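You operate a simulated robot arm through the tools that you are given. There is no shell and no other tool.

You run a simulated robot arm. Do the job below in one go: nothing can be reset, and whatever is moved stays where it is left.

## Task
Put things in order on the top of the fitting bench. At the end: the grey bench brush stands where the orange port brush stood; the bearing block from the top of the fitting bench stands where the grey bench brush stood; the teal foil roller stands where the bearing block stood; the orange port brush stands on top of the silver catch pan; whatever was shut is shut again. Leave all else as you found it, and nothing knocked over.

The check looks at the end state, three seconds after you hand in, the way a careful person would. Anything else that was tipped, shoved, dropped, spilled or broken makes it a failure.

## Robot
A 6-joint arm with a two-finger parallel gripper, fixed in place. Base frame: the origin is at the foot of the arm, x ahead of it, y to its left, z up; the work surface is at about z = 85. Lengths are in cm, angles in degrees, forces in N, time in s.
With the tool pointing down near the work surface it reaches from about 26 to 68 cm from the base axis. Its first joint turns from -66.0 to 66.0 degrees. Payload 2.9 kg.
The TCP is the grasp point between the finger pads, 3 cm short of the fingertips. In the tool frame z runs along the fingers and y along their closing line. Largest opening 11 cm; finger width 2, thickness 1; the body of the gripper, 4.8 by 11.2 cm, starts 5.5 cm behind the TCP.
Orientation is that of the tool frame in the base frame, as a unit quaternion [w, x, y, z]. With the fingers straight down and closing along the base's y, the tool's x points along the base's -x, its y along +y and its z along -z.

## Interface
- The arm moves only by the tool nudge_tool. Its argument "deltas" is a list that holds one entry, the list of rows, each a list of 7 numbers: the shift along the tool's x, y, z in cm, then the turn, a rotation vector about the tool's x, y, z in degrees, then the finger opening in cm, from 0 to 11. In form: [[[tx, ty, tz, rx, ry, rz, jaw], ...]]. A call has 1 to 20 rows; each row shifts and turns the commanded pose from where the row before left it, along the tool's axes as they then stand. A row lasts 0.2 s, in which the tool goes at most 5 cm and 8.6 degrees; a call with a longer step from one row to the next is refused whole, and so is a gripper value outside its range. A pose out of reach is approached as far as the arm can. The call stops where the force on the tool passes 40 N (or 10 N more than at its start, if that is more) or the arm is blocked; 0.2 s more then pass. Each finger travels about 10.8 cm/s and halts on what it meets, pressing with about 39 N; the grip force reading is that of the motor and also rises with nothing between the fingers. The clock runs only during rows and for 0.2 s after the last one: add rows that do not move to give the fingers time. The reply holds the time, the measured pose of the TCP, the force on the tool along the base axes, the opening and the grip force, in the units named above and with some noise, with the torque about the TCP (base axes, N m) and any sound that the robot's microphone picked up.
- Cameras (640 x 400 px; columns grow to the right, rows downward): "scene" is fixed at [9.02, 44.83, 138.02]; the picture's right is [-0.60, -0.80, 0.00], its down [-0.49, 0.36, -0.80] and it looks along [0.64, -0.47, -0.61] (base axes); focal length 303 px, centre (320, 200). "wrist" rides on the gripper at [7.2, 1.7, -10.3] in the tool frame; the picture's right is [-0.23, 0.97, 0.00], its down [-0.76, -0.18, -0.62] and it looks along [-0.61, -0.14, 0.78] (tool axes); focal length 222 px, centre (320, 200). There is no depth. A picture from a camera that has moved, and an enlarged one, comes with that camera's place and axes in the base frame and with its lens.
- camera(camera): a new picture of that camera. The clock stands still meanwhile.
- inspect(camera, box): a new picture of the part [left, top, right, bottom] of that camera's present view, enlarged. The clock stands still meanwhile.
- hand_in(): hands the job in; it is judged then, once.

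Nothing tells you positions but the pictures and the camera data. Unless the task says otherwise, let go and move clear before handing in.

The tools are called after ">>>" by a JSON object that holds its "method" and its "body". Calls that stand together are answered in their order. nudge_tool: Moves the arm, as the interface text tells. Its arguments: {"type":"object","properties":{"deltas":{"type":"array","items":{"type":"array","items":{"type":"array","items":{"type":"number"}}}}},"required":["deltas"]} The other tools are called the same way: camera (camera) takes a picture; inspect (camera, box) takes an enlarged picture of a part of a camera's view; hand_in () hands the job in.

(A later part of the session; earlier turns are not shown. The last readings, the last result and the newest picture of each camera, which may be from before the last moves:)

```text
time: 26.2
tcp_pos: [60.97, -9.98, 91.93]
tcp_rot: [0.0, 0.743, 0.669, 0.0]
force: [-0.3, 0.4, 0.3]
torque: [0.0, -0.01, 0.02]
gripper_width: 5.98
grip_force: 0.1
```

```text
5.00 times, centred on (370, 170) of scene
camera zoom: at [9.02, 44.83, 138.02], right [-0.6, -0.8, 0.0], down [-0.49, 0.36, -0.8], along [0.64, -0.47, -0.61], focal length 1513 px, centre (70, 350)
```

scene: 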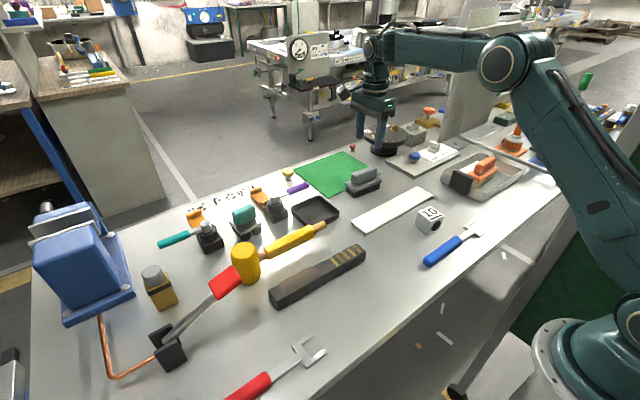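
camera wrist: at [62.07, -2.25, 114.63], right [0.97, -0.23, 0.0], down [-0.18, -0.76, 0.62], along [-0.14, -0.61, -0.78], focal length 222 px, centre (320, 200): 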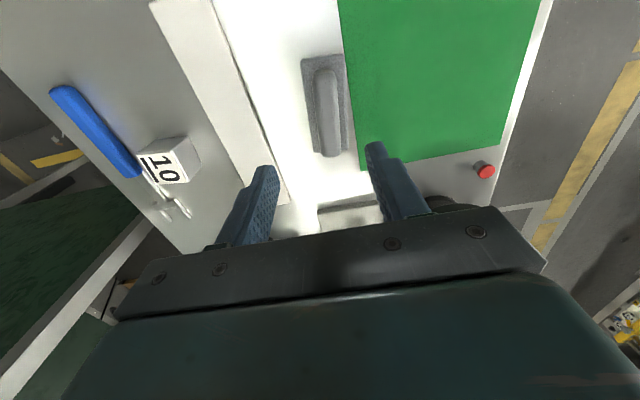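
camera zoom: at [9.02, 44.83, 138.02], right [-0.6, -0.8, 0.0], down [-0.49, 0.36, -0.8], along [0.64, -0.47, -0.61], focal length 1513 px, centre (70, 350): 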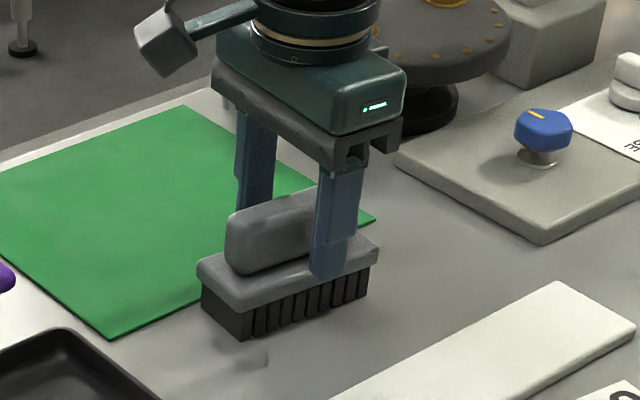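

>>> {"method": "nudge_tool", "body": {"deltas": [[[0, 0, 0, 0, 0, 0, 4], [0, 0, 0, 0, 0, 0, 2], [0, 0, 0, 0, 0, 0, 1], [0, 0, 0, 0, 0, 0, 1], [0, 0, 0, 0, 0, 0, 1]]]}}

>>> {"method": "inspect", "body": {"camera": "scene", "box": [320, 130, 420, 210]}}

>>> {"method": "inspect", "body": {"camera": "wrist", "box": [220, 40, 420, 240]}}

```text
time: 27.4
tcp_pos: [61.08, -9.9, 91.88]
tcp_rot: [0.0, 0.743, 0.669, 0.0]
force: [0.6, 0.2, -0.9]
torque: [0.03, -0.01, -0.01]
gripper_width: 2.36
grip_force: 38.7
```

```text
5.00 times, centred on (370, 170) of scene
camera zoom: at [9.02, 44.83, 138.02], right [-0.6, -0.8, 0.0], down [-0.49, 0.36, -0.8], along [0.64, -0.47, -0.61], focal length 1513 px, centre (70, 350)
```

zoom: 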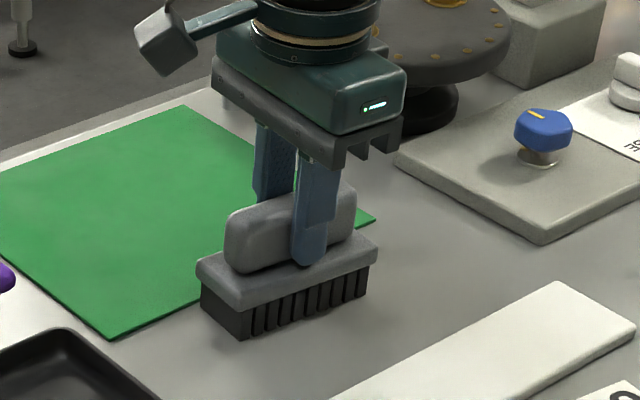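

```text
2.00 times, centred on (320, 140) of wrist
camera zoom: at [63.62, -2.94, 102.46], right [0.94, -0.33, 0.0], down [-0.26, -0.74, 0.62], along [-0.2, -0.59, -0.78], focal length 444 px, centre (320, 320)
```

zoom: 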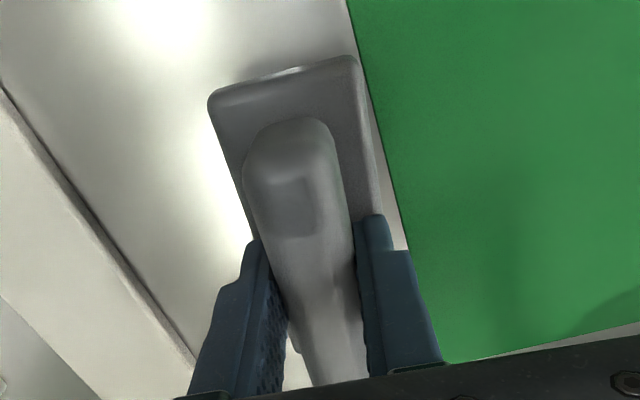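

The grip holds at 2.36 cm and 38.7 N. I'll lift, straighten the yaw to 0° and carry the grey brush over the spot the orange brush left, at (32.15, 14.0).

>>> {"method": "nudge_tool", "body": {"deltas": [[[0, 0, -1, 0, 0, 0, 1], [0, 0, -2, 0, 0, 0, 1], [0, 0, -3, 0, 0, 0, 1], [0, 0, -4, 0, 0, 0, 1], [0, 0, -3, 0, 0, 0, 1], [0, 0, 0, 0, 0, -6, 1], [2.4, -2.89, 0, 0, 0, 0, 1], [2.4, -2.89, 0, 0, 0, 0, 1], [2.4, -2.89, 0, 0, 0, 0, 1], [2.4, -2.89, 0, 0, 0, 0, 1], [2.4, -2.89, 0, 0, 0, 0, 1], [2.4, -2.89, 0, 0, 0, 0, 1], [2.4, -2.89, 0, 0, 0, 0, 1], [2.4, -2.89, 0, 0, 0, 0, 1], [2.4, -2.89, 0, 0, 0, 0, 1], [2.4, -2.89, 0, 0, 0, 0, 1], [0, 0, 0, 0, 0, 0, 1], [0, 0, 0, 0, 0, 0, 1]]]}}

>>> {"method": "camera", "body": {"camera": "wrist"}}

>>> {"method": "camera", "body": {"camera": "scene"}}

```text
time: 31.2
tcp_pos: [32.49, 13.91, 104.87]
tcp_rot: [-0.001, 0.707, 0.707, 0.0]
force: [-0.4, -0.5, -1.5]
torque: [-0.01, 0.01, -0.01]
gripper_width: 2.35
grip_force: 38.8
```

```text
taken
camera wrist: at [34.27, 21.18, 115.45], right [0.97, -0.23, 0.0], down [-0.18, -0.76, 0.62], along [-0.14, -0.61, -0.78], focal length 222 px, centre (320, 200)
```

wrist: 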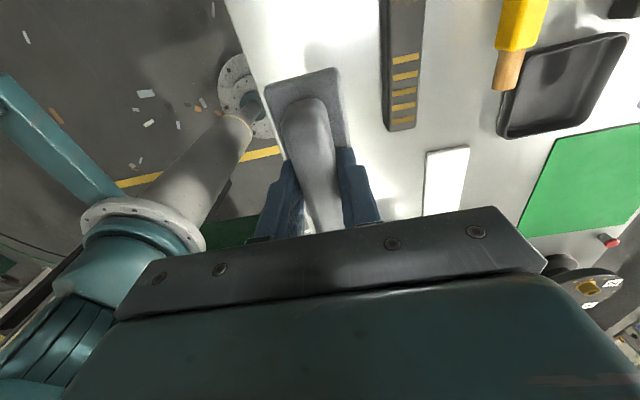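

```text
taken
```

scene: 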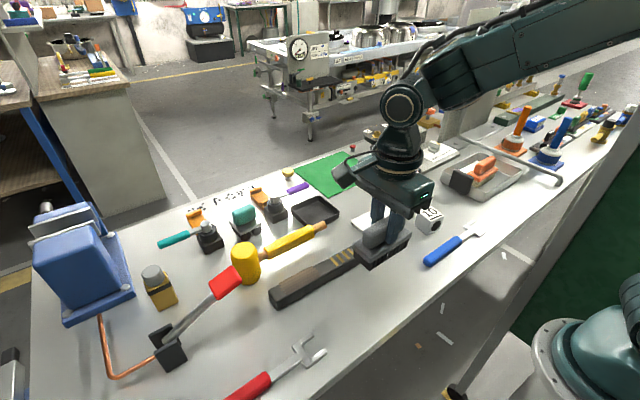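

The tool is above the orange brush's old spot. I'll lower to just above the bench and then step down by force.

>>> {"method": "nudge_tool", "body": {"deltas": [[[0, 0, 2, 0, 0, 0, 1], [0, 0, 3, 0, 0, 0, 1], [0, 0, 3, 0, 0, 0, 1], [0, 0, 2.5, 0, 0, 0, 1], [0, 0, 1.5, 0, 0, 0, 1], [0, 0, 0.5, 0, 0, 0, 1], [0, 0, 0.2, 0, 0, 0, 1], [0, 0, 0, 0, 0, 0, 1], [0, 0, 0, 0, 0, 0, 1]]]}}

>>> {"method": "nudge_tool", "body": {"deltas": [[[0, 0, 0.1, 0, 0, 0, 1], [0, 0, 0, 0, 0, 0, 1], [0, 0, 0, 0, 0, 0, 1]]]}}

>>> {"method": "inspect", "body": {"camera": "scene", "box": [320, 210, 440, 330]}}

```text
time: 33.2
tcp_pos: [32.34, 13.84, 92.28]
tcp_rot: [0.0, 0.707, 0.707, 0.0]
force: [-0.1, 0.6, -1.2]
torque: [-0.01, -0.01, -0.01]
gripper_width: 2.34
grip_force: 38.8
```

```text
time: 34.0
tcp_pos: [32.29, 13.92, 92.14]
tcp_rot: [-0.001, 0.707, 0.707, -0.001]
force: [0.1, 1.4, -0.2]
torque: [-0.02, 0.03, 0.0]
gripper_width: 2.33
grip_force: 39.1
```

```text
3.33 times, centred on (380, 270) of scene
camera zoom: at [9.02, 44.83, 138.02], right [-0.6, -0.8, 0.0], down [-0.49, 0.36, -0.8], along [0.64, -0.47, -0.61], focal length 1009 px, centre (120, -33)
```

zoom: 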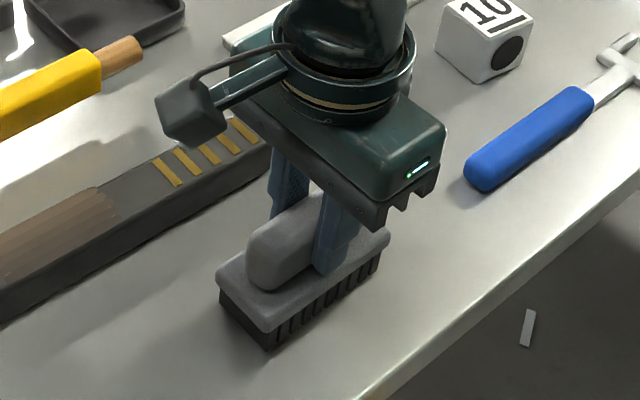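

The grey brush sits almost exactly where the orange one was. I'll correct x by -0.15 and step down to contact.

>>> {"method": "nudge_tool", "body": {"deltas": [[[0, -0.15, 0.1, 0, 0, 0, 1], [0, 0, 0, 0, 0, 0, 1], [0, 0, 0, 0, 0, 0, 1]]]}}

>>> {"method": "nudge_tool", "body": {"deltas": [[[0, 0, 0.08, 0, 0, 0, 1], [0, 0, 0, 0, 0, 0, 1], [0, 0, 0, 0, 0, 0, 1]]]}}

```text
time: 34.8
tcp_pos: [32.2, 13.91, 92.17]
tcp_rot: [0.0, 0.707, 0.707, 0.001]
force: [-0.5, -0.4, -0.4]
torque: [0.01, 0.02, 0.01]
gripper_width: 2.31
grip_force: 39.3
```

```text
time: 35.6
tcp_pos: [32.06, 13.86, 91.97]
tcp_rot: [0.0, 0.707, 0.707, 0.0]
force: [0.5, 0.2, -1.2]
torque: [-0.01, 0.05, 0.01]
gripper_width: 2.33
grip_force: 39.0
```

>>> {"method": "nudge_tool", "body": {"deltas": [[[0, 0, 0.08, 0, 0, 0, 1], [0, 0, 0, 0, 0, 0, 1], [0, 0, 0, 0, 0, 0, 1]]]}}

>>> {"method": "nudge_tool", "body": {"deltas": [[[0, 0, 0.06, 0, 0, 0, 1], [0, 0, 0, 0, 0, 0, 1], [0, 0, 0, 0, 0, 0, 1]]]}}

```text
time: 36.4
tcp_pos: [32.07, 13.97, 91.82]
tcp_rot: [0.0, 0.707, 0.707, 0.0]
force: [-2.7, -2.0, 19.5]
torque: [-0.26, 0.19, -0.01]
gripper_width: 2.33
grip_force: 39.0
```

```text
time: 37.2
tcp_pos: [32.16, 13.94, 91.9]
tcp_rot: [0.001, 0.707, 0.707, 0.001]
force: [-3.3, -1.5, 34.2]
torque: [-0.19, 0.2, -0.02]
gripper_width: 2.36
grip_force: 39.1
```

The brush is on the bench. I'll ease off, open the fingers and rise clear.

>>> {"method": "nudge_tool", "body": {"deltas": [[[0, 0, -0.11, 0, 0, 0, 1], [0, 0, 0, 0, 0, 0, 1], [0, 0, 0, 0, 0, 0, 2.5], [0, 0, 0, 0, 0, 0, 3], [0, 0, 0, 0, 0, 0, 4], [0, 0, 0, 0, 0, 0, 5], [0, 0, 0, 0, 0, 0, 6], [0, 0, 0, 0, 0, 0, 6]]]}}

>>> {"method": "nudge_tool", "body": {"deltas": [[[0, 0, -1.5, 0, 0, 0, 6], [0, 0, -3, 0, 0, 0, 6], [0, 0, -4, 0, 0, 0, 6], [0, 0, -4, 0, 0, 0, 6], [0, 0, 0, 0, 0, 0, 6]]]}}

>>> {"method": "inspect", "body": {"camera": "scene", "box": [330, 250, 426, 310]}}

>>> {"method": "inspect", "body": {"camera": "wrist", "box": [260, 40, 420, 180]}}

```text
time: 39.0
tcp_pos: [32.05, 13.93, 91.99]
tcp_rot: [0.0, 0.707, 0.707, 0.0]
force: [-0.1, 0.0, -0.2]
torque: [0.03, -0.02, 0.0]
gripper_width: 5.99
grip_force: 0.1
```

```text
time: 40.2
tcp_pos: [31.65, 14.2, 104.22]
tcp_rot: [0.001, 0.707, 0.707, 0.0]
force: [0.6, 0.1, -0.5]
torque: [-0.02, 0.0, 0.01]
gripper_width: 6.04
grip_force: 0.1
```

```text
6.67 times, centred on (378, 280) of scene
camera zoom: at [9.02, 44.83, 138.02], right [-0.6, -0.8, 0.0], down [-0.49, 0.36, -0.8], along [0.64, -0.47, -0.61], focal length 2018 px, centre (-67, -333)
```

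zoom: 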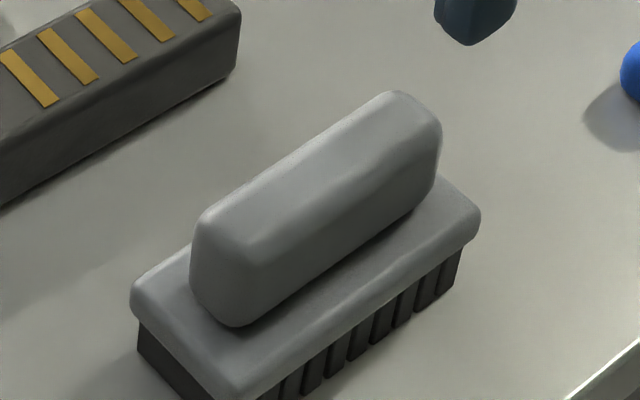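

```text
2.86 times, centred on (340, 110) of wrist
camera zoom: at [33.57, 21.44, 114.83], right [0.97, -0.23, 0.0], down [-0.18, -0.76, 0.62], along [-0.14, -0.61, -0.78], focal length 635 px, centre (263, 457)
```

zoom: 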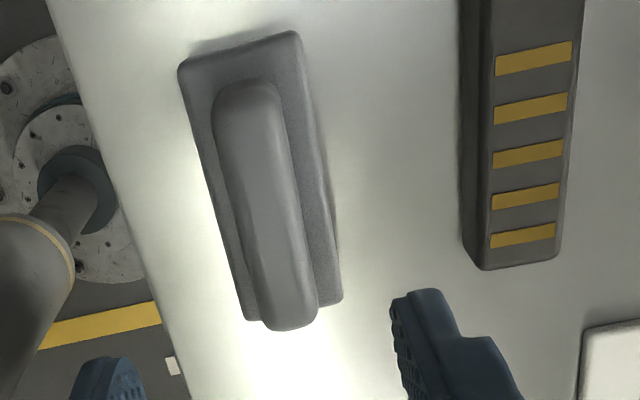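

The grey brush now stands exactly where the orange one stood. Next is the bearing block: I'll move above (38.5, -11) and measure it.

>>> {"method": "nudge_tool", "body": {"deltas": [[[-3.6, 0.93, 0, 0, 0, 0, 7], [-3.6, 0.93, 0, 0, 0, 0, 8], [-3.6, 0.93, 0, 0, 0, 0, 8], [-3.6, 0.93, 0, 0, 0, 0, 8], [-3.6, 0.93, 0, 0, 0, 0, 8], [-3.6, 0.93, 0, 0, 0, 0, 8], [-3.5, 0.92, 0, 0, 0, 0, 8], [0, 0, 0, 0, 0, 0, 8], [0, 0, 0, 0, 0, 0, 8]]]}}

>>> {"method": "camera", "body": {"camera": "wrist"}}

>>> {"method": "inspect", "body": {"camera": "wrist", "box": [260, 40, 420, 180]}}

>>> {"method": "inspect", "body": {"camera": "scene", "box": [400, 170, 480, 250]}}

```text
time: 42.2
tcp_pos: [38.23, -11.24, 104.11]
tcp_rot: [-0.001, 0.707, 0.707, -0.001]
force: [-0.1, -0.1, 0.3]
torque: [0.0, 0.01, -0.02]
gripper_width: 7.99
grip_force: 0.0
```

```text
taken
camera wrist: at [40.16, -3.88, 114.65], right [0.97, -0.23, 0.0], down [-0.18, -0.76, 0.62], along [-0.14, -0.61, -0.78], focal length 222 px, centre (320, 200)
```

wrist: 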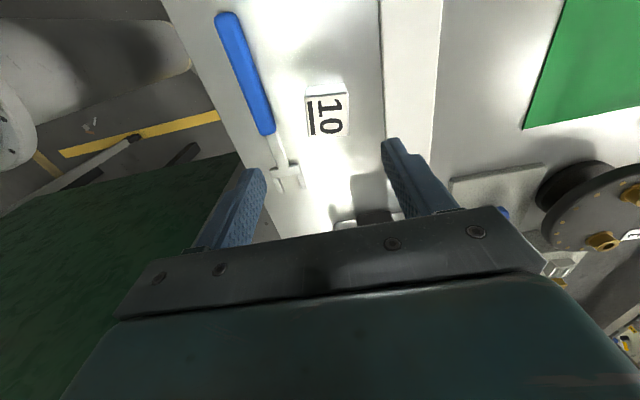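

```text
2.86 times, centred on (340, 110) of wrist
camera zoom: at [40.16, -3.88, 114.65], right [0.97, -0.23, 0.0], down [-0.18, -0.76, 0.62], along [-0.14, -0.61, -0.78], focal length 635 px, centre (263, 457)
```

zoom: 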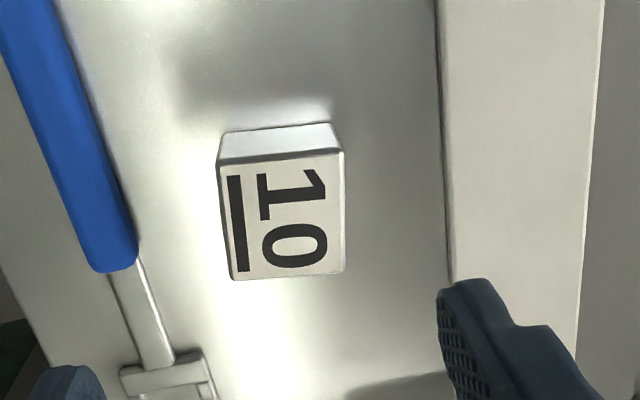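

```text
5.00 times, centred on (440, 210) of scene
camera zoom: at [9.02, 44.83, 138.02], right [-0.6, -0.8, 0.0], down [-0.49, 0.36, -0.8], along [0.64, -0.47, -0.61], focal length 1513 px, centre (-280, 150)
```

zoom: 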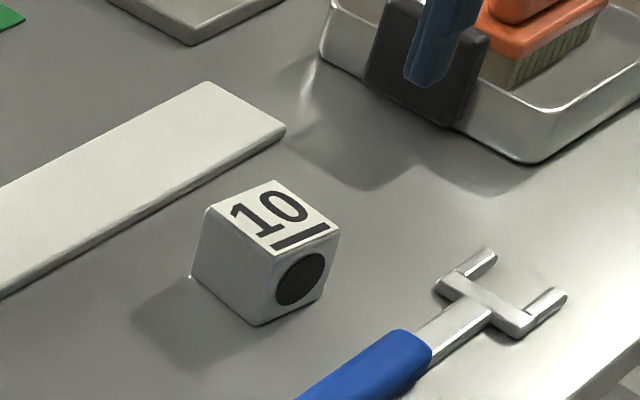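

The block is a 4.6 cm cube centred near (39.2, -12.2), yawed about -7°, with its top near z = 89.6 and the bore on the -x face. I'll grip it on the plain ±y faces, so the tool turns back by about 83°.

>>> {"method": "nudge_tool", "body": {"deltas": [[[-1.1, 0.7, 0, 0, 0, 0, 8], [0, 0, 0, 0, 0, -8.31, 8], [0, 0, 0, 0, 0, -8.31, 8], [0, 0, 0, 0, 0, -8.31, 8], [0, 0, 0, 0, 0, -8.31, 8], [0, 0, 0, 0, 0, -8.31, 8], [0, 0, 0, 0, 0, -8.31, 8], [0, 0, 0, 0, 0, -8.31, 8], [0, 0, 0, 0, 0, -8.31, 8], [0, 0, 0, 0, 0, -8.31, 8], [0, 0, 0, 0, 0, -8.31, 8], [0, 0, 2, 0, 0, 0, 8], [0, 0, 2, 0, 0, 0, 8], [0, 0, 0, 0, 0, 0, 8]]]}}

>>> {"method": "camera", "body": {"camera": "wrist"}}

>>> {"method": "inspect", "body": {"camera": "wrist", "box": [240, 0, 400, 140]}}

>>> {"method": "inspect", "body": {"camera": "scene", "box": [380, 150, 480, 250]}}

```text
time: 45.2
tcp_pos: [39.27, -12.08, 100.36]
tcp_rot: [0.001, 0.06, 0.998, -0.001]
force: [0.5, 0.2, 0.3]
torque: [0.0, -0.02, 0.0]
gripper_width: 7.99
grip_force: 0.0
```

```text
taken
camera wrist: at [32.27, -9.57, 110.84], right [0.34, 0.94, 0.0], down [0.73, -0.27, 0.62], along [0.59, -0.21, -0.78], focal length 222 px, centre (320, 200)
```

wrist: 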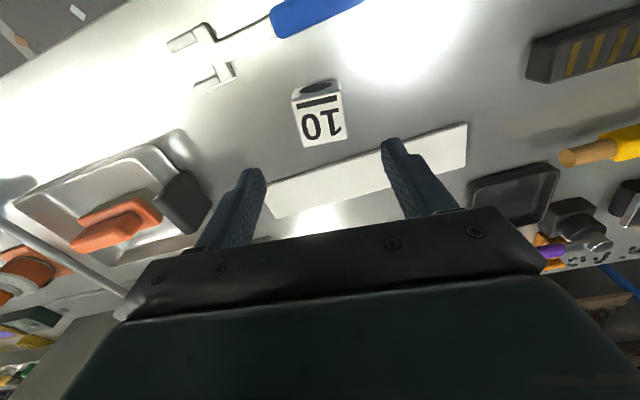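

```text
2.86 times, centred on (320, 70) of wrist
camera zoom: at [32.27, -9.57, 110.84], right [0.34, 0.94, 0.0], down [0.73, -0.27, 0.62], along [0.59, -0.21, -0.78], focal length 635 px, centre (320, 571)
```

zoom: 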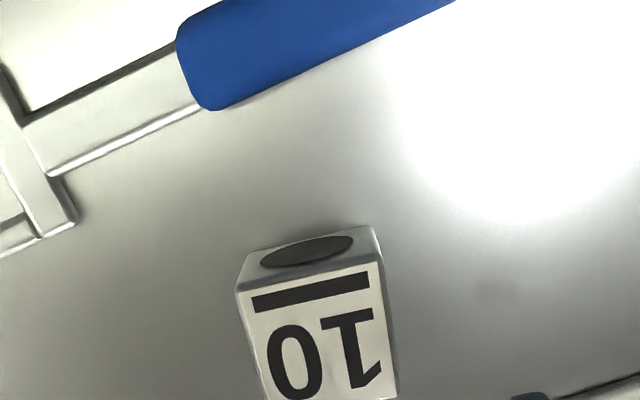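

```text
4.00 times, centred on (430, 200) of scene
camera zoom: at [9.02, 44.83, 138.02], right [-0.6, -0.8, 0.0], down [-0.49, 0.36, -0.8], along [0.64, -0.47, -0.61], focal length 1211 px, centre (-120, 200)
```

zoom: 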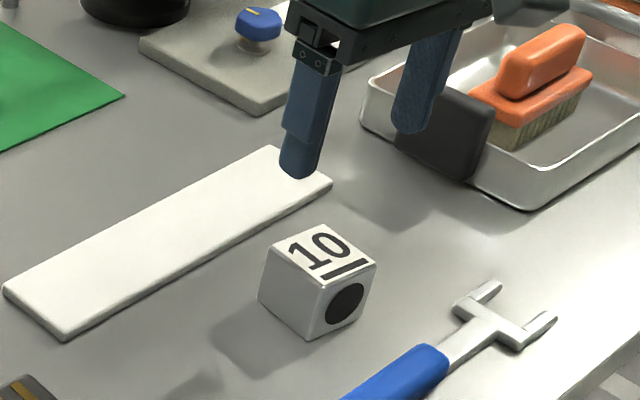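

The tool is centred over the block. I'll descend to z = 89, which leaves the fingertips 1 cm above the bench, and close on it.

>>> {"method": "nudge_tool", "body": {"deltas": [[[0, 0, 3, 0, 0, 0, 8], [0, 0, 3, 0, 0, 0, 8], [0, 0, 2.5, 0, 0, 0, 8], [0, 0, 2, 0, 0, 0, 8], [0, 0, 0.9, 0, 0, 0, 8], [0, 0, 0, 0, 0, 0, 8]]]}}

>>> {"method": "inspect", "body": {"camera": "wrist", "box": [200, 0, 440, 240]}}

>>> {"method": "inspect", "body": {"camera": "scene", "box": [380, 150, 480, 250]}}

```text
time: 46.6
tcp_pos: [39.24, -12.34, 88.87]
tcp_rot: [0.0, 0.061, 0.998, 0.0]
force: [-0.7, -0.5, 0.3]
torque: [0.0, 0.03, 0.03]
gripper_width: 8.0
grip_force: 0.0
```

```text
1.67 times, centred on (320, 120) of wrist
camera zoom: at [32.35, -9.74, 99.38], right [0.34, 0.94, 0.0], down [0.73, -0.27, 0.62], along [0.59, -0.21, -0.78], focal length 370 px, centre (320, 333)
```

zoom: 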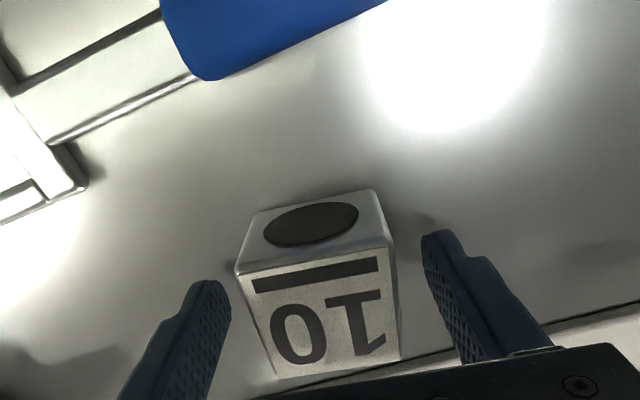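

```text
4.00 times, centred on (430, 200) of scene
camera zoom: at [9.02, 44.83, 138.02], right [-0.6, -0.8, 0.0], down [-0.49, 0.36, -0.8], along [0.64, -0.47, -0.61], focal length 1211 px, centre (-120, 200)
```

zoom: 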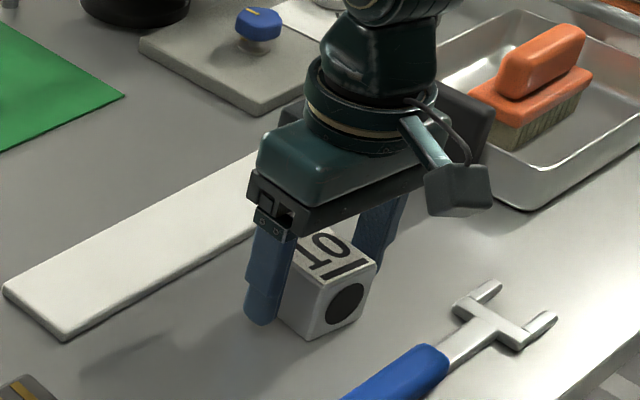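

The fingers straddle the cube, so I'll close.

>>> {"method": "nudge_tool", "body": {"deltas": [[[0, 0, 0, 0, 0, 0, 6], [0, 0, 0, 0, 0, 0, 4.5], [0, 0, 0, 0, 0, 0, 3.5], [0, 0, 0, 0, 0, 0, 3.5], [0, 0, 0, 0, 0, 0, 3.5]]]}}

>>> {"method": "inspect", "body": {"camera": "wrist", "box": [200, 0, 440, 240]}}

>>> {"method": "inspect", "body": {"camera": "scene", "box": [380, 150, 480, 250]}}

```text
time: 47.8
tcp_pos: [39.36, -12.4, 88.75]
tcp_rot: [0.0, 0.061, 0.998, 0.0]
force: [0.2, 0.6, -0.4]
torque: [0.07, 0.0, 0.0]
gripper_width: 4.77
grip_force: 38.7
```

```text
1.67 times, centred on (320, 120) of wrist
camera zoom: at [32.36, -9.75, 99.4], right [0.34, 0.94, 0.0], down [0.73, -0.27, 0.62], along [0.59, -0.21, -0.78], focal length 370 px, centre (320, 333)
```

zoom: 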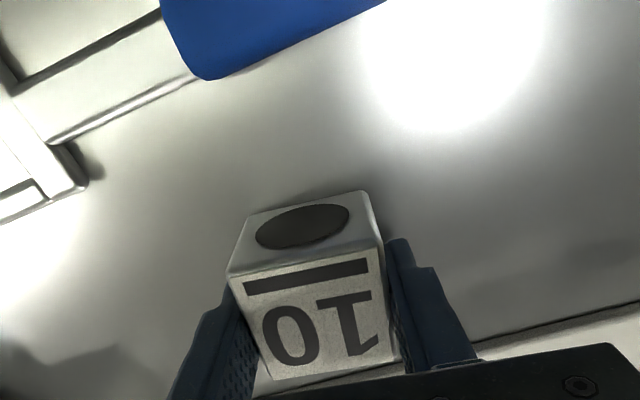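

```text
4.00 times, centred on (430, 200) of scene
camera zoom: at [9.02, 44.83, 138.02], right [-0.6, -0.8, 0.0], down [-0.49, 0.36, -0.8], along [0.64, -0.47, -0.61], focal length 1211 px, centre (-120, 200)
```

zoom: 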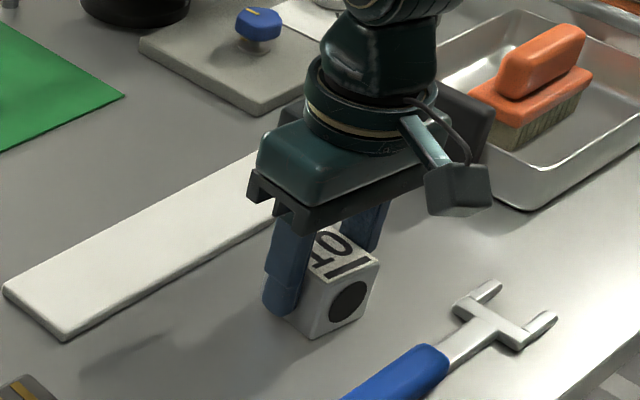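

The block is gripped at 4.8 cm and 38.7 N; its original centre was about (39.2, -12.0). I'll lift it and carry it to the grey brush's old spot at (61.1, -10.1).

>>> {"method": "nudge_tool", "body": {"deltas": [[[0, 0, -1, 0, 0, 0, 3.5], [0, 0, -2, 0, 0, 0, 3.5], [0, 0, -3, 0, 0, 0, 3.5], [0, 0, -3, 0, 0, 0, 3.5], [0, 0, -2, 0, 0, 0, 3.5], [0, 0, 0, 0, 0, 0, 3.5]]]}}

>>> {"method": "nudge_tool", "body": {"deltas": [[[-2.5, 0.545, 0, 0, 0, 0, 3.5], [-3.5, 0.763, 0, 0, 0, 0, 3.5], [-3.5, 0.763, 0, 0, 0, 0, 3.5], [-3.5, 0.763, 0, 0, 0, 0, 3.5], [-3.5, 0.763, 0, 0, 0, 0, 3.5], [-3.01, 0.656, 0, 0, 0, 0, 3.5], [-2.0, 0.436, 0, 0, 0, 0, 3.5], [0, 0, 0, 0, 0, 0, 3.5], [0, 0, 0, 0, 0, 0, 3.5]]]}}

>>> {"method": "camera", "body": {"camera": "wrist"}}

>>> {"method": "camera", "body": {"camera": "scene"}}

```text
time: 49.2
tcp_pos: [39.38, -12.13, 100.01]
tcp_rot: [0.0, 0.061, 0.998, 0.0]
force: [0.3, 1.0, -2.3]
torque: [0.01, 0.0, -0.02]
gripper_width: 4.8
grip_force: 38.8
```

```text
time: 51.2
tcp_pos: [61.3, -10.06, 99.75]
tcp_rot: [0.0, 0.06, 0.998, -0.001]
force: [-1.3, 0.5, -2.4]
torque: [-0.01, -0.03, 0.01]
gripper_width: 4.76
grip_force: 39.2
```

```text
taken
camera wrist: at [54.41, -7.58, 110.3], right [0.34, 0.94, 0.0], down [0.74, -0.27, 0.62], along [0.59, -0.21, -0.78], focal length 222 px, centre (320, 200)
```

wrist: 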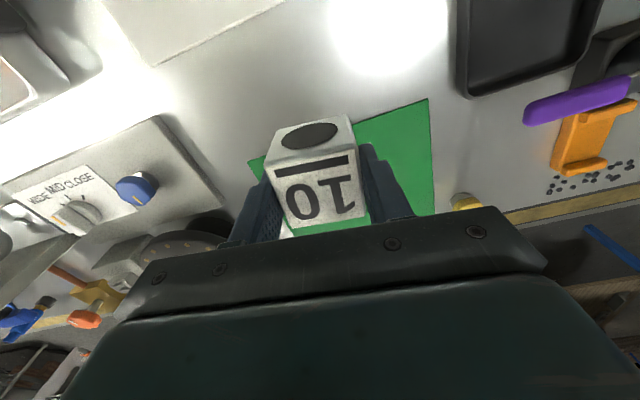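

```text
taken
```

scene: 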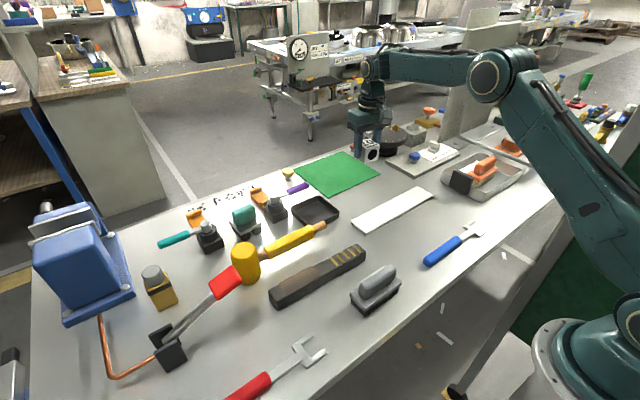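

The block hangs over the target and clears the mat edge (x ≈ 64.2). I'll lower it with a small x correction, then feel for the bench.

>>> {"method": "nudge_tool", "body": {"deltas": [[[0.15, 0, 2, 0, 0, 0, 3.5], [0, 0, 3, 0, 0, 0, 3.5], [0, 0, 3, 0, 0, 0, 3.5], [0, 0, 1.7, 0, 0, 0, 3.5], [0, 0, 0.7, 0, 0, 0, 3.5], [0, 0, 0.3, 0, 0, 0, 3.5], [0, 0, 0, 0, 0, 0, 3.5], [0, 0, 0, 0, 0, 0, 3.5]]]}}

>>> {"method": "inspect", "body": {"camera": "scene", "box": [320, 130, 420, 210]}}

>>> {"method": "inspect", "body": {"camera": "wrist", "box": [200, 20, 440, 240]}}

```text
time: 53.0
tcp_pos: [60.97, -10.14, 89.25]
tcp_rot: [0.0, 0.059, 0.998, 0.0]
force: [0.0, -0.1, -2.6]
torque: [0.0, 0.02, -0.04]
gripper_width: 4.79
grip_force: 39.3
```

```text
5.00 times, centred on (370, 170) of scene
camera zoom: at [9.02, 44.83, 138.02], right [-0.6, -0.8, 0.0], down [-0.49, 0.36, -0.8], along [0.64, -0.47, -0.61], focal length 1513 px, centre (70, 350)
```

zoom: 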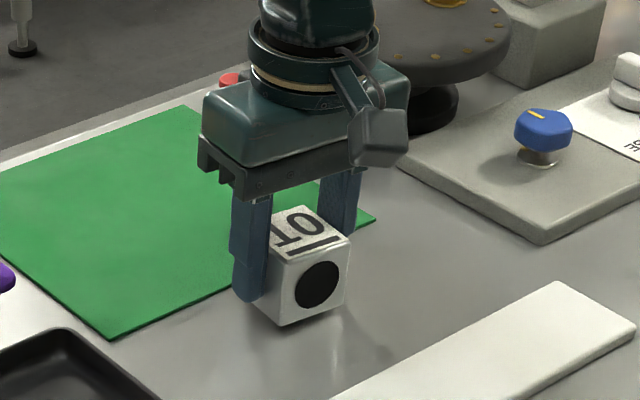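

```text
1.82 times, centred on (320, 130) of wrist
camera zoom: at [54.11, -7.59, 99.81], right [0.34, 0.94, 0.0], down [0.73, -0.27, 0.62], along [0.59, -0.21, -0.78], focal length 404 px, centre (320, 327)
```

zoom: 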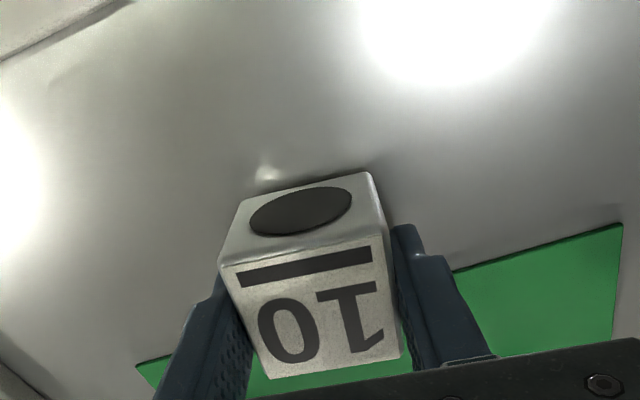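

>>> {"method": "nudge_tool", "body": {"deltas": [[[0, 0, 0.12, 0, 0, 0, 3.5], [0, 0, 0, 0, 0, 0, 3.5], [0, 0, 0, 0, 0, 0, 3.5]]]}}

>>> {"method": "nudge_tool", "body": {"deltas": [[[0, 0, 0.1, 0, 0, 0, 3.5], [0, 0, 0, 0, 0, 0, 3.5], [0, 0, 0, 0, 0, 0, 3.5]]]}}

```text
time: 53.8
tcp_pos: [61.06, -10.33, 89.22]
tcp_rot: [0.0, 0.06, 0.998, 0.0]
force: [-0.5, 0.0, -1.1]
torque: [-0.01, -0.03, 0.04]
gripper_width: 4.75
grip_force: 39.2
```

```text
time: 54.6
tcp_pos: [60.99, -10.24, 89.13]
tcp_rot: [0.0, 0.061, 0.998, 0.001]
force: [-0.3, -0.6, -2.5]
torque: [-0.01, -0.02, -0.01]
gripper_width: 4.77
grip_force: 39.2
```

The block is still hanging free, so I'll keep stepping down.

>>> {"method": "nudge_tool", "body": {"deltas": [[[0, 0, 0.08, 0, 0, 0, 3.5], [0, 0, 0, 0, 0, 0, 3.5], [0, 0, 0, 0, 0, 0, 3.5]]]}}

>>> {"method": "nudge_tool", "body": {"deltas": [[[0, 0, 0.06, 0, 0, 0, 3.5], [0, 0, 0, 0, 0, 0, 3.5], [0, 0, 0, 0, 0, 0, 3.5]]]}}

```text
time: 55.4
tcp_pos: [60.89, -10.08, 89.02]
tcp_rot: [0.0, 0.061, 0.998, 0.0]
force: [-0.5, 0.0, -3.2]
torque: [0.01, 0.04, -0.01]
gripper_width: 4.79
grip_force: 38.6
```

```text
time: 56.2
tcp_pos: [60.99, -10.07, 88.95]
tcp_rot: [0.001, 0.059, 0.998, 0.0]
force: [-0.8, 0.2, -2.5]
torque: [0.01, -0.02, 0.05]
gripper_width: 4.76
grip_force: 38.9
```

>>> {"method": "nudge_tool", "body": {"deltas": [[[0, 0, 0.06, 0, 0, 0, 3.5], [0, 0, 0, 0, 0, 0, 3.5], [0, 0, 0, 0, 0, 0, 3.5]]]}}

>>> {"method": "nudge_tool", "body": {"deltas": [[[0, 0, 0.06, 0, 0, 0, 3.5], [0, 0, 0, 0, 0, 0, 3.5], [0, 0, 0, 0, 0, 0, 3.5]]]}}

```text
time: 57.0
tcp_pos: [61.03, -10.01, 88.96]
tcp_rot: [0.0, 0.06, 0.998, 0.0]
force: [0.1, -0.8, -1.6]
torque: [-0.01, -0.02, 0.0]
gripper_width: 4.75
grip_force: 38.8
```

```text
time: 57.8
tcp_pos: [60.98, -10.03, 88.84]
tcp_rot: [-0.001, 0.06, 0.998, 0.0]
force: [-0.3, 0.3, -0.9]
torque: [-0.01, 0.01, -0.02]
gripper_width: 4.78
grip_force: 39.2
```

>>> {"method": "nudge_tool", "body": {"deltas": [[[0, 0, 0.06, 0, 0, 0, 3.5], [0, 0, 0, 0, 0, 0, 3.5], [0, 0, 0, 0, 0, 0, 3.5]]]}}

>>> {"method": "nudge_tool", "body": {"deltas": [[[0, 0, 0.06, 0, 0, 0, 3.5], [0, 0, 0, 0, 0, 0, 3.5], [0, 0, 0, 0, 0, 0, 3.5]]]}}

>>> {"method": "inspect", "body": {"camera": "scene", "box": [340, 165, 400, 205]}}

```text
time: 58.6
tcp_pos: [61.15, -10.15, 88.86]
tcp_rot: [0.0, 0.06, 0.998, 0.0]
force: [-2.8, 2.3, 4.2]
torque: [0.08, 0.25, -0.1]
gripper_width: 4.78
grip_force: 39.0
```

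```text
time: 59.4
tcp_pos: [61.11, -10.11, 88.84]
tcp_rot: [0.001, 0.06, 0.998, 0.0]
force: [-4.7, -0.9, 13.3]
torque: [0.05, 0.48, 0.02]
gripper_width: 4.75
grip_force: 39.2
```

```text
10.00 times, centred on (370, 185) of scene
camera zoom: at [8.98, 44.83, 138.02], right [-0.6, -0.8, 0.0], down [-0.49, 0.36, -0.8], along [0.64, -0.47, -0.61], focal length 3026 px, centre (-180, 350)
```

zoom: 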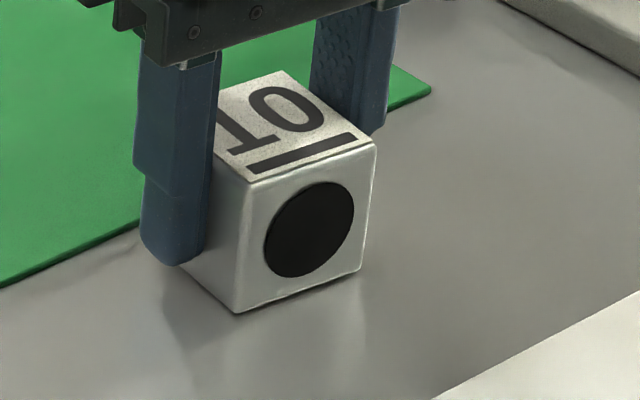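

The block is standing on the bench. I'll ease off slightly, open and rise.

>>> {"method": "nudge_tool", "body": {"deltas": [[[0, 0, -0.06, 0, 0, 0, 3.5], [0, 0, 0, 0, 0, 0, 3.5], [0, 0, 0, 0, 0, 0, 5], [0, 0, 0, 0, 0, 0, 5.5], [0, 0, 0, 0, 0, 0, 6.5], [0, 0, 0, 0, 0, 0, 7.5], [0, 0, 0, 0, 0, 0, 7.5]]]}}

>>> {"method": "nudge_tool", "body": {"deltas": [[[0, 0, -1.5, 0, 0, 0, 7.5], [0, 0, -3, 0, 0, 0, 7.5], [0, 0, -4, 0, 0, 0, 7.5], [0, 0, -4, 0, 0, 0, 7.5], [0, 0, -3, 0, 0, 0, 7.5], [0, 0, 0, 0, 0, 0, 7.5]]]}}

>>> {"method": "camera", "body": {"camera": "scene"}}

>>> {"method": "camera", "body": {"camera": "wrist"}}

```text
time: 61.0
tcp_pos: [60.95, -10.12, 88.86]
tcp_rot: [-0.001, 0.06, 0.998, 0.0]
force: [0.0, 0.8, -0.4]
torque: [-0.02, -0.03, 0.0]
gripper_width: 7.5
grip_force: 0.0
```

```text
time: 62.4
tcp_pos: [60.77, -10.14, 104.49]
tcp_rot: [-0.001, 0.061, 0.998, 0.0]
force: [-0.1, -0.2, -0.6]
torque: [-0.01, 0.01, 0.01]
gripper_width: 7.52
grip_force: 0.1
```

```text
taken
```

scene: 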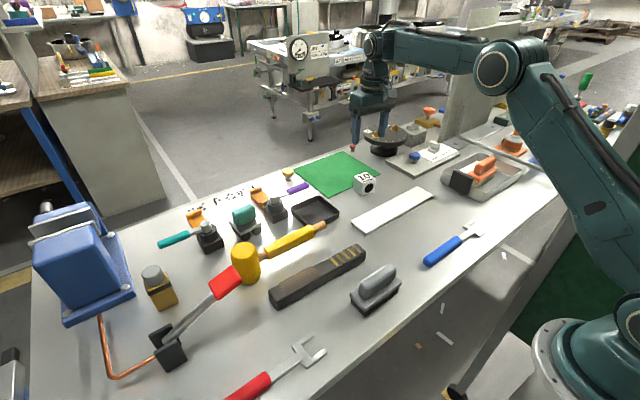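

```text
taken
camera wrist: at [53.99, -7.46, 115.07], right [0.34, 0.94, 0.0], down [0.73, -0.27, 0.62], along [0.59, -0.21, -0.78], focal length 222 px, centre (320, 200)
```

wrist: 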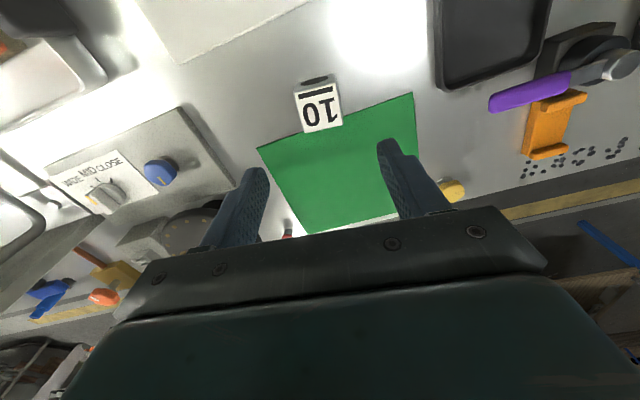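

The block stands where the grey brush was. Next is the teal roller, which lies at the edge of reach near (65, 26); I'll move to where the wrist camera can see it well.

>>> {"method": "nudge_tool", "body": {"deltas": [[[0, 0, -2, 0, 0, -6.9, 7.5], [0.6, 3.4, -0.2, 0, 0, 0, 7.5], [0.6, 3.4, -0.2, 0, 0, 0, 7.5], [0.6, 3.4, -0.2, 0, 0, 0, 7.5], [0.6, 3.4, -0.2, 0, 0, 0, 7.5], [0.6, 3.4, -0.2, 0, 0, 0, 7.5], [0.6, 3.4, 0, 0, 0, 0, 7.5], [0.6, 3.4, 0, 0, 0, 0, 7.5], [0.6, 3.4, 0, 0, 0, 0, 7.5], [0.6, 3.4, 0, 0, 0, 0, 7.5], [0.6, 3.4, 0, 0, 0, 0, 7.5], [0, 0, 0, 0, 0, 0, 7.5], [0, 0, 0, 0, 0, 0, 7.5]]]}}

>>> {"method": "camera", "body": {"camera": "wrist"}}

>>> {"method": "camera", "body": {"camera": "scene"}}

```text
time: 65.2
tcp_pos: [55.23, 23.77, 107.44]
tcp_rot: [0.0, 0.0, 1.0, 0.0]
force: [-0.6, -0.1, -0.9]
torque: [0.01, 0.01, -0.03]
gripper_width: 7.5
grip_force: 0.0
```

```text
taken
camera wrist: at [48.04, 25.42, 117.95], right [0.23, 0.97, 0.0], down [0.76, -0.18, 0.62], along [0.61, -0.14, -0.78], focal length 222 px, centre (320, 200)
```

wrist: 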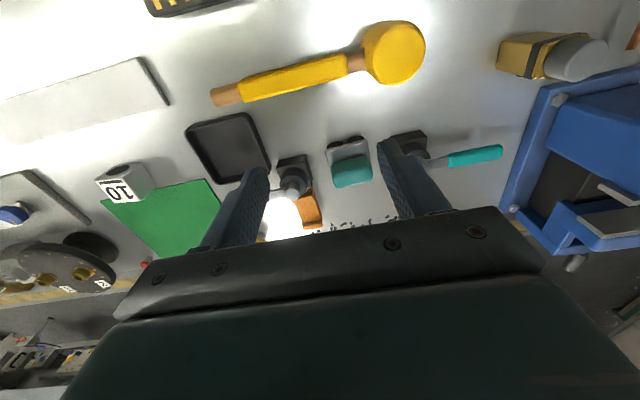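

```text
taken
```

scene: 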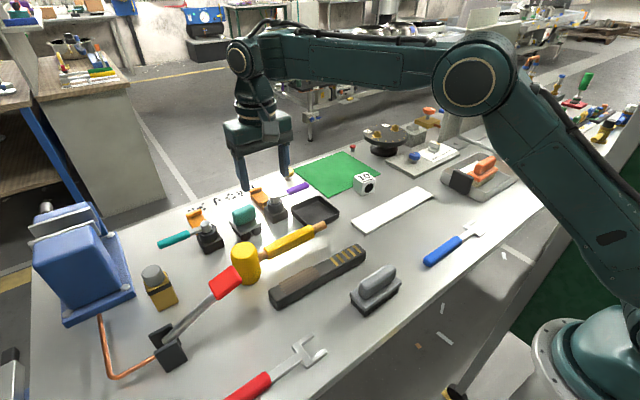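

>>> {"method": "inspect", "body": {"camera": "wrist", "box": [260, 110, 460, 240]}}

>>> {"method": "inspect", "body": {"camera": "scene", "box": [180, 170, 300, 255]}}

```text
3.08 times, centred on (360, 175) of wrist
camera zoom: at [48.04, 25.42, 117.95], right [0.23, 0.97, 0.0], down [0.76, -0.18, 0.62], along [0.61, -0.14, -0.78], focal length 684 px, centre (197, 277)
```

zoom: 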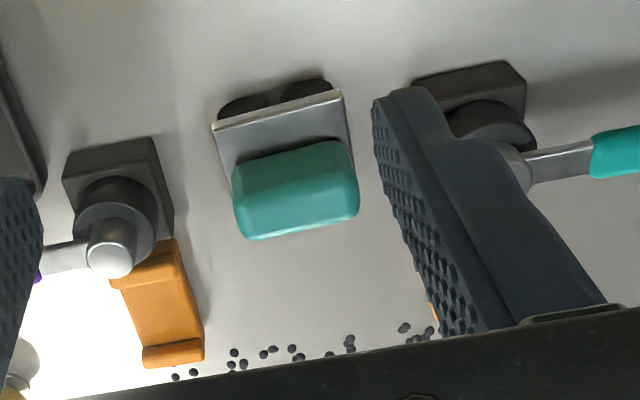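

```text
4.71 times, centred on (240, 212) of scene
camera zoom: at [9.02, 44.83, 138.02], right [-0.6, -0.8, 0.0], down [-0.49, 0.36, -0.8], along [0.64, -0.47, -0.61], focal length 1424 px, centre (696, 141)
```

zoom: 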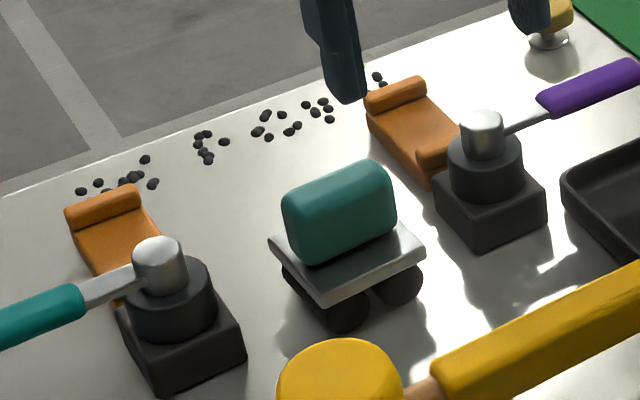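

The roller's plate spans about x 62.5–68 and y 22.8–29. Its teal handle is centred near (65.5, 26.0) with the top near z = 91.8, about 70.5 cm out, so I'll tilt the tool 18° outward about the closing line and grip the handle's ends along y.

>>> {"method": "nudge_tool", "body": {"deltas": [[[-3.3, 1.1, 1.2, 0, 0, -2.5, 7.5], [-3.3, 1.1, 1.2, 0, 0, 0, 7.5], [0, 0, 0, 0, -6, 0, 7.5], [0, 0, 0, 0, -6, 0, 7.5], [0, 0, 0, 0, -6, 0, 7.5], [0, 0, 0, 0, 0, 0, 7.5], [0, 0, 0, 0, 0, 0, 7.5]]]}}

>>> {"method": "camera", "body": {"camera": "wrist"}}

>>> {"method": "inspect", "body": {"camera": "wrist", "box": [220, 80, 440, 240]}}

>>> {"method": "inspect", "body": {"camera": "scene", "box": [180, 130, 320, 255]}}

```text
time: 66.8
tcp_pos: [60.11, 25.62, 105.08]
tcp_rot: [0.156, -0.022, 0.988, 0.004]
force: [0.1, 0.0, -0.9]
torque: [-0.01, 0.03, -0.01]
gripper_width: 7.47
grip_force: 0.2
out of reach, approached as far as the arm can: row 2
```

```text
taken
camera wrist: at [50.01, 26.8, 112.92], right [0.17, 0.98, 0.07], down [0.54, -0.15, 0.83], along [0.82, -0.11, -0.56], focal length 222 px, centre (320, 200)
```

wrist: 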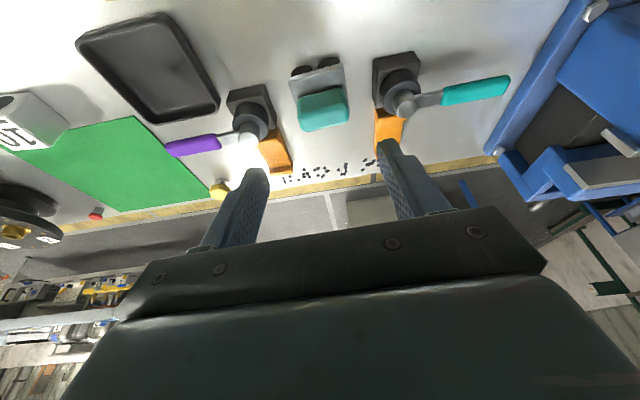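

```text
2.50 times, centred on (330, 160) of wrist
camera zoom: at [50.01, 26.8, 112.92], right [0.17, 0.98, 0.07], down [0.54, -0.15, 0.83], along [0.82, -0.11, -0.56], focal length 555 px, centre (295, 300)
```

zoom: 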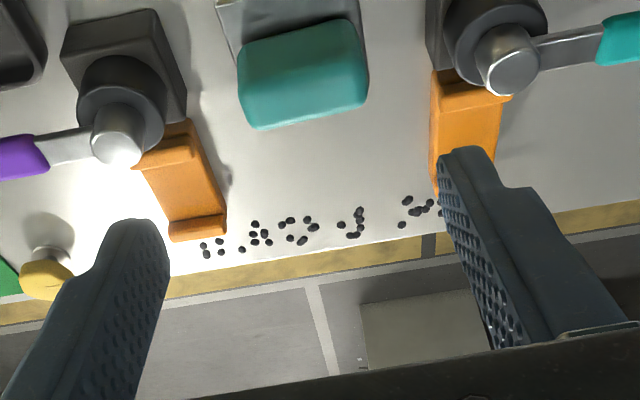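

```text
3.20 times, centred on (250, 192) of scene
camera zoom: at [9.02, 44.83, 138.02], right [-0.6, -0.8, 0.0], down [-0.49, 0.36, -0.8], along [0.64, -0.47, -0.61], focal length 968 px, centre (544, 224)
```

zoom: 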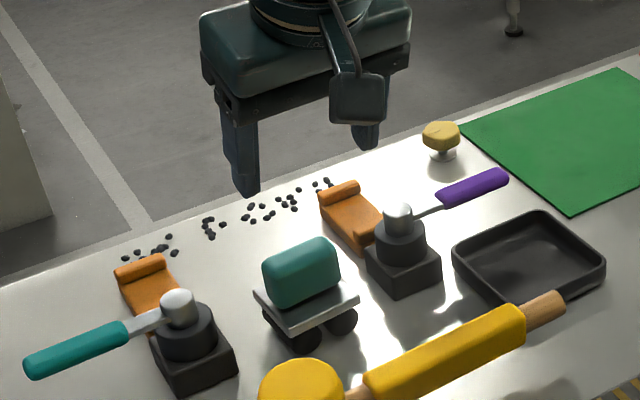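

The straight-down pose was already at the reach limit, but the tilted one is fine. The handle still measures at (65.5, 26.0), so I'll approach along the tool axis to about 5 cm short and check.

>>> {"method": "nudge_tool", "body": {"deltas": [[[-0.5, 0.08, 3, 0, 0, 0, 7.5], [-0.5, 0.08, 3, 0, 0, 0, 7.5], [0, 0, 2, 0, 0, 0, 7.5], [0, 0, 1, 0, 0, 0, 7.5], [0, 0, 0, 0, 0, 0, 7.5], [0, 0, 0, 0, 0, 0, 7.5]]]}}

>>> {"method": "camera", "body": {"camera": "wrist"}}

>>> {"method": "inspect", "body": {"camera": "wrist", "box": [220, 80, 440, 240]}}

>>> {"method": "inspect", "body": {"camera": "scene", "box": [180, 150, 320, 255]}}

```text
time: 68.2
tcp_pos: [63.83, 25.82, 96.99]
tcp_rot: [0.156, -0.022, 0.987, 0.004]
force: [0.3, 0.0, -0.3]
torque: [0.02, 0.0, 0.0]
gripper_width: 7.5
grip_force: 0.0
```

```text
taken
camera wrist: at [53.74, 27.15, 104.82], right [0.17, 0.98, 0.07], down [0.54, -0.15, 0.83], along [0.82, -0.11, -0.56], focal length 222 px, centre (320, 200)
```

wrist: 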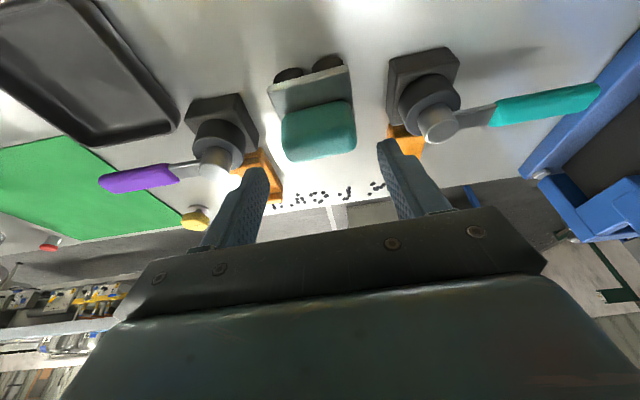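

```text
2.50 times, centred on (330, 160) of wrist
camera zoom: at [53.74, 27.15, 104.82], right [0.17, 0.98, 0.07], down [0.54, -0.15, 0.83], along [0.82, -0.11, -0.56], focal length 555 px, centre (295, 300)
```

zoom: 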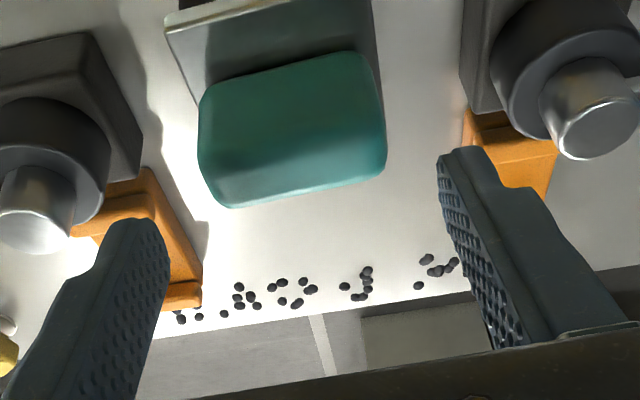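

```text
3.81 times, centred on (250, 202) of scene
camera zoom: at [9.02, 44.83, 138.02], right [-0.6, -0.8, 0.0], down [-0.49, 0.36, -0.8], along [0.64, -0.47, -0.61], focal length 1153 px, centre (587, 190)
```

zoom: 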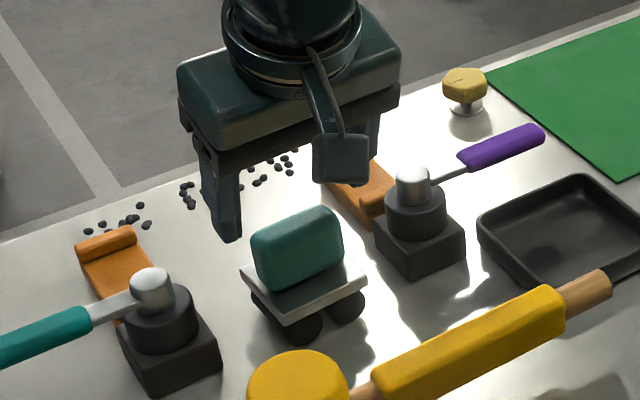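

The handle now resolves to x 64.7–66.6 and y 23.25–28.6, with the plate top near z = 88.2–88.8. I'll make the final approach to about (65.2, 25.95, 92.0), which keeps the fingertips above the plate.

>>> {"method": "nudge_tool", "body": {"deltas": [[[0.12, 0.03, 2, 0, 0, 0, 7.5], [0.12, 0.02, 2, 0, 0, 0, 7.5], [0, 0, 0.8, 0, 0, 0, 7.5], [0, 0, 0.37, 0, 0, 0, 7.5], [0, 0, 0, 0, 0, 0, 7.5], [0, 0, 0, 0, 0, 0, 7.5]]]}}

>>> {"method": "inspect", "body": {"camera": "wrist", "box": [220, 80, 440, 240]}}

>>> {"method": "inspect", "body": {"camera": "scene", "box": [200, 180, 290, 255]}}

```text
time: 69.6
tcp_pos: [65.18, 26.02, 92.02]
tcp_rot: [0.155, -0.022, 0.988, 0.003]
force: [-0.2, 0.0, 0.0]
torque: [0.02, 0.0, -0.01]
gripper_width: 7.52
grip_force: 0.0
```

```text
2.50 times, centred on (330, 160) of wrist
camera zoom: at [55.07, 27.31, 99.73], right [0.17, 0.98, 0.07], down [0.54, -0.15, 0.83], along [0.82, -0.11, -0.56], focal length 555 px, centre (295, 300)
```

zoom: 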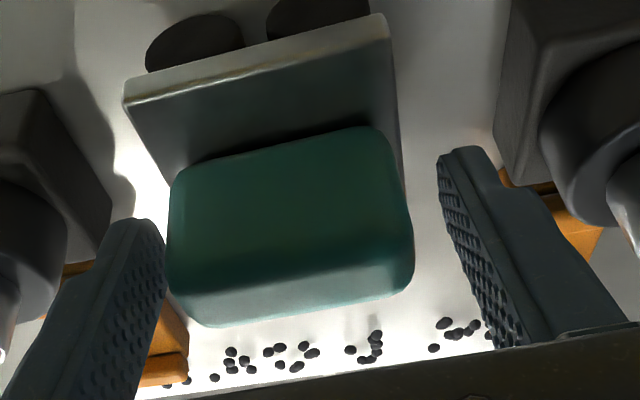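

```text
5.33 times, centred on (245, 218) of scene
camera zoom: at [9.02, 44.83, 138.02], right [-0.6, -0.8, 0.0], down [-0.49, 0.36, -0.8], along [0.64, -0.47, -0.61], focal length 1614 px, centre (720, 107)
```

zoom: 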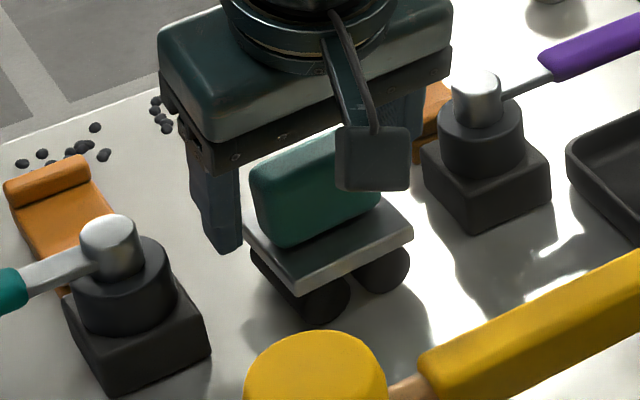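

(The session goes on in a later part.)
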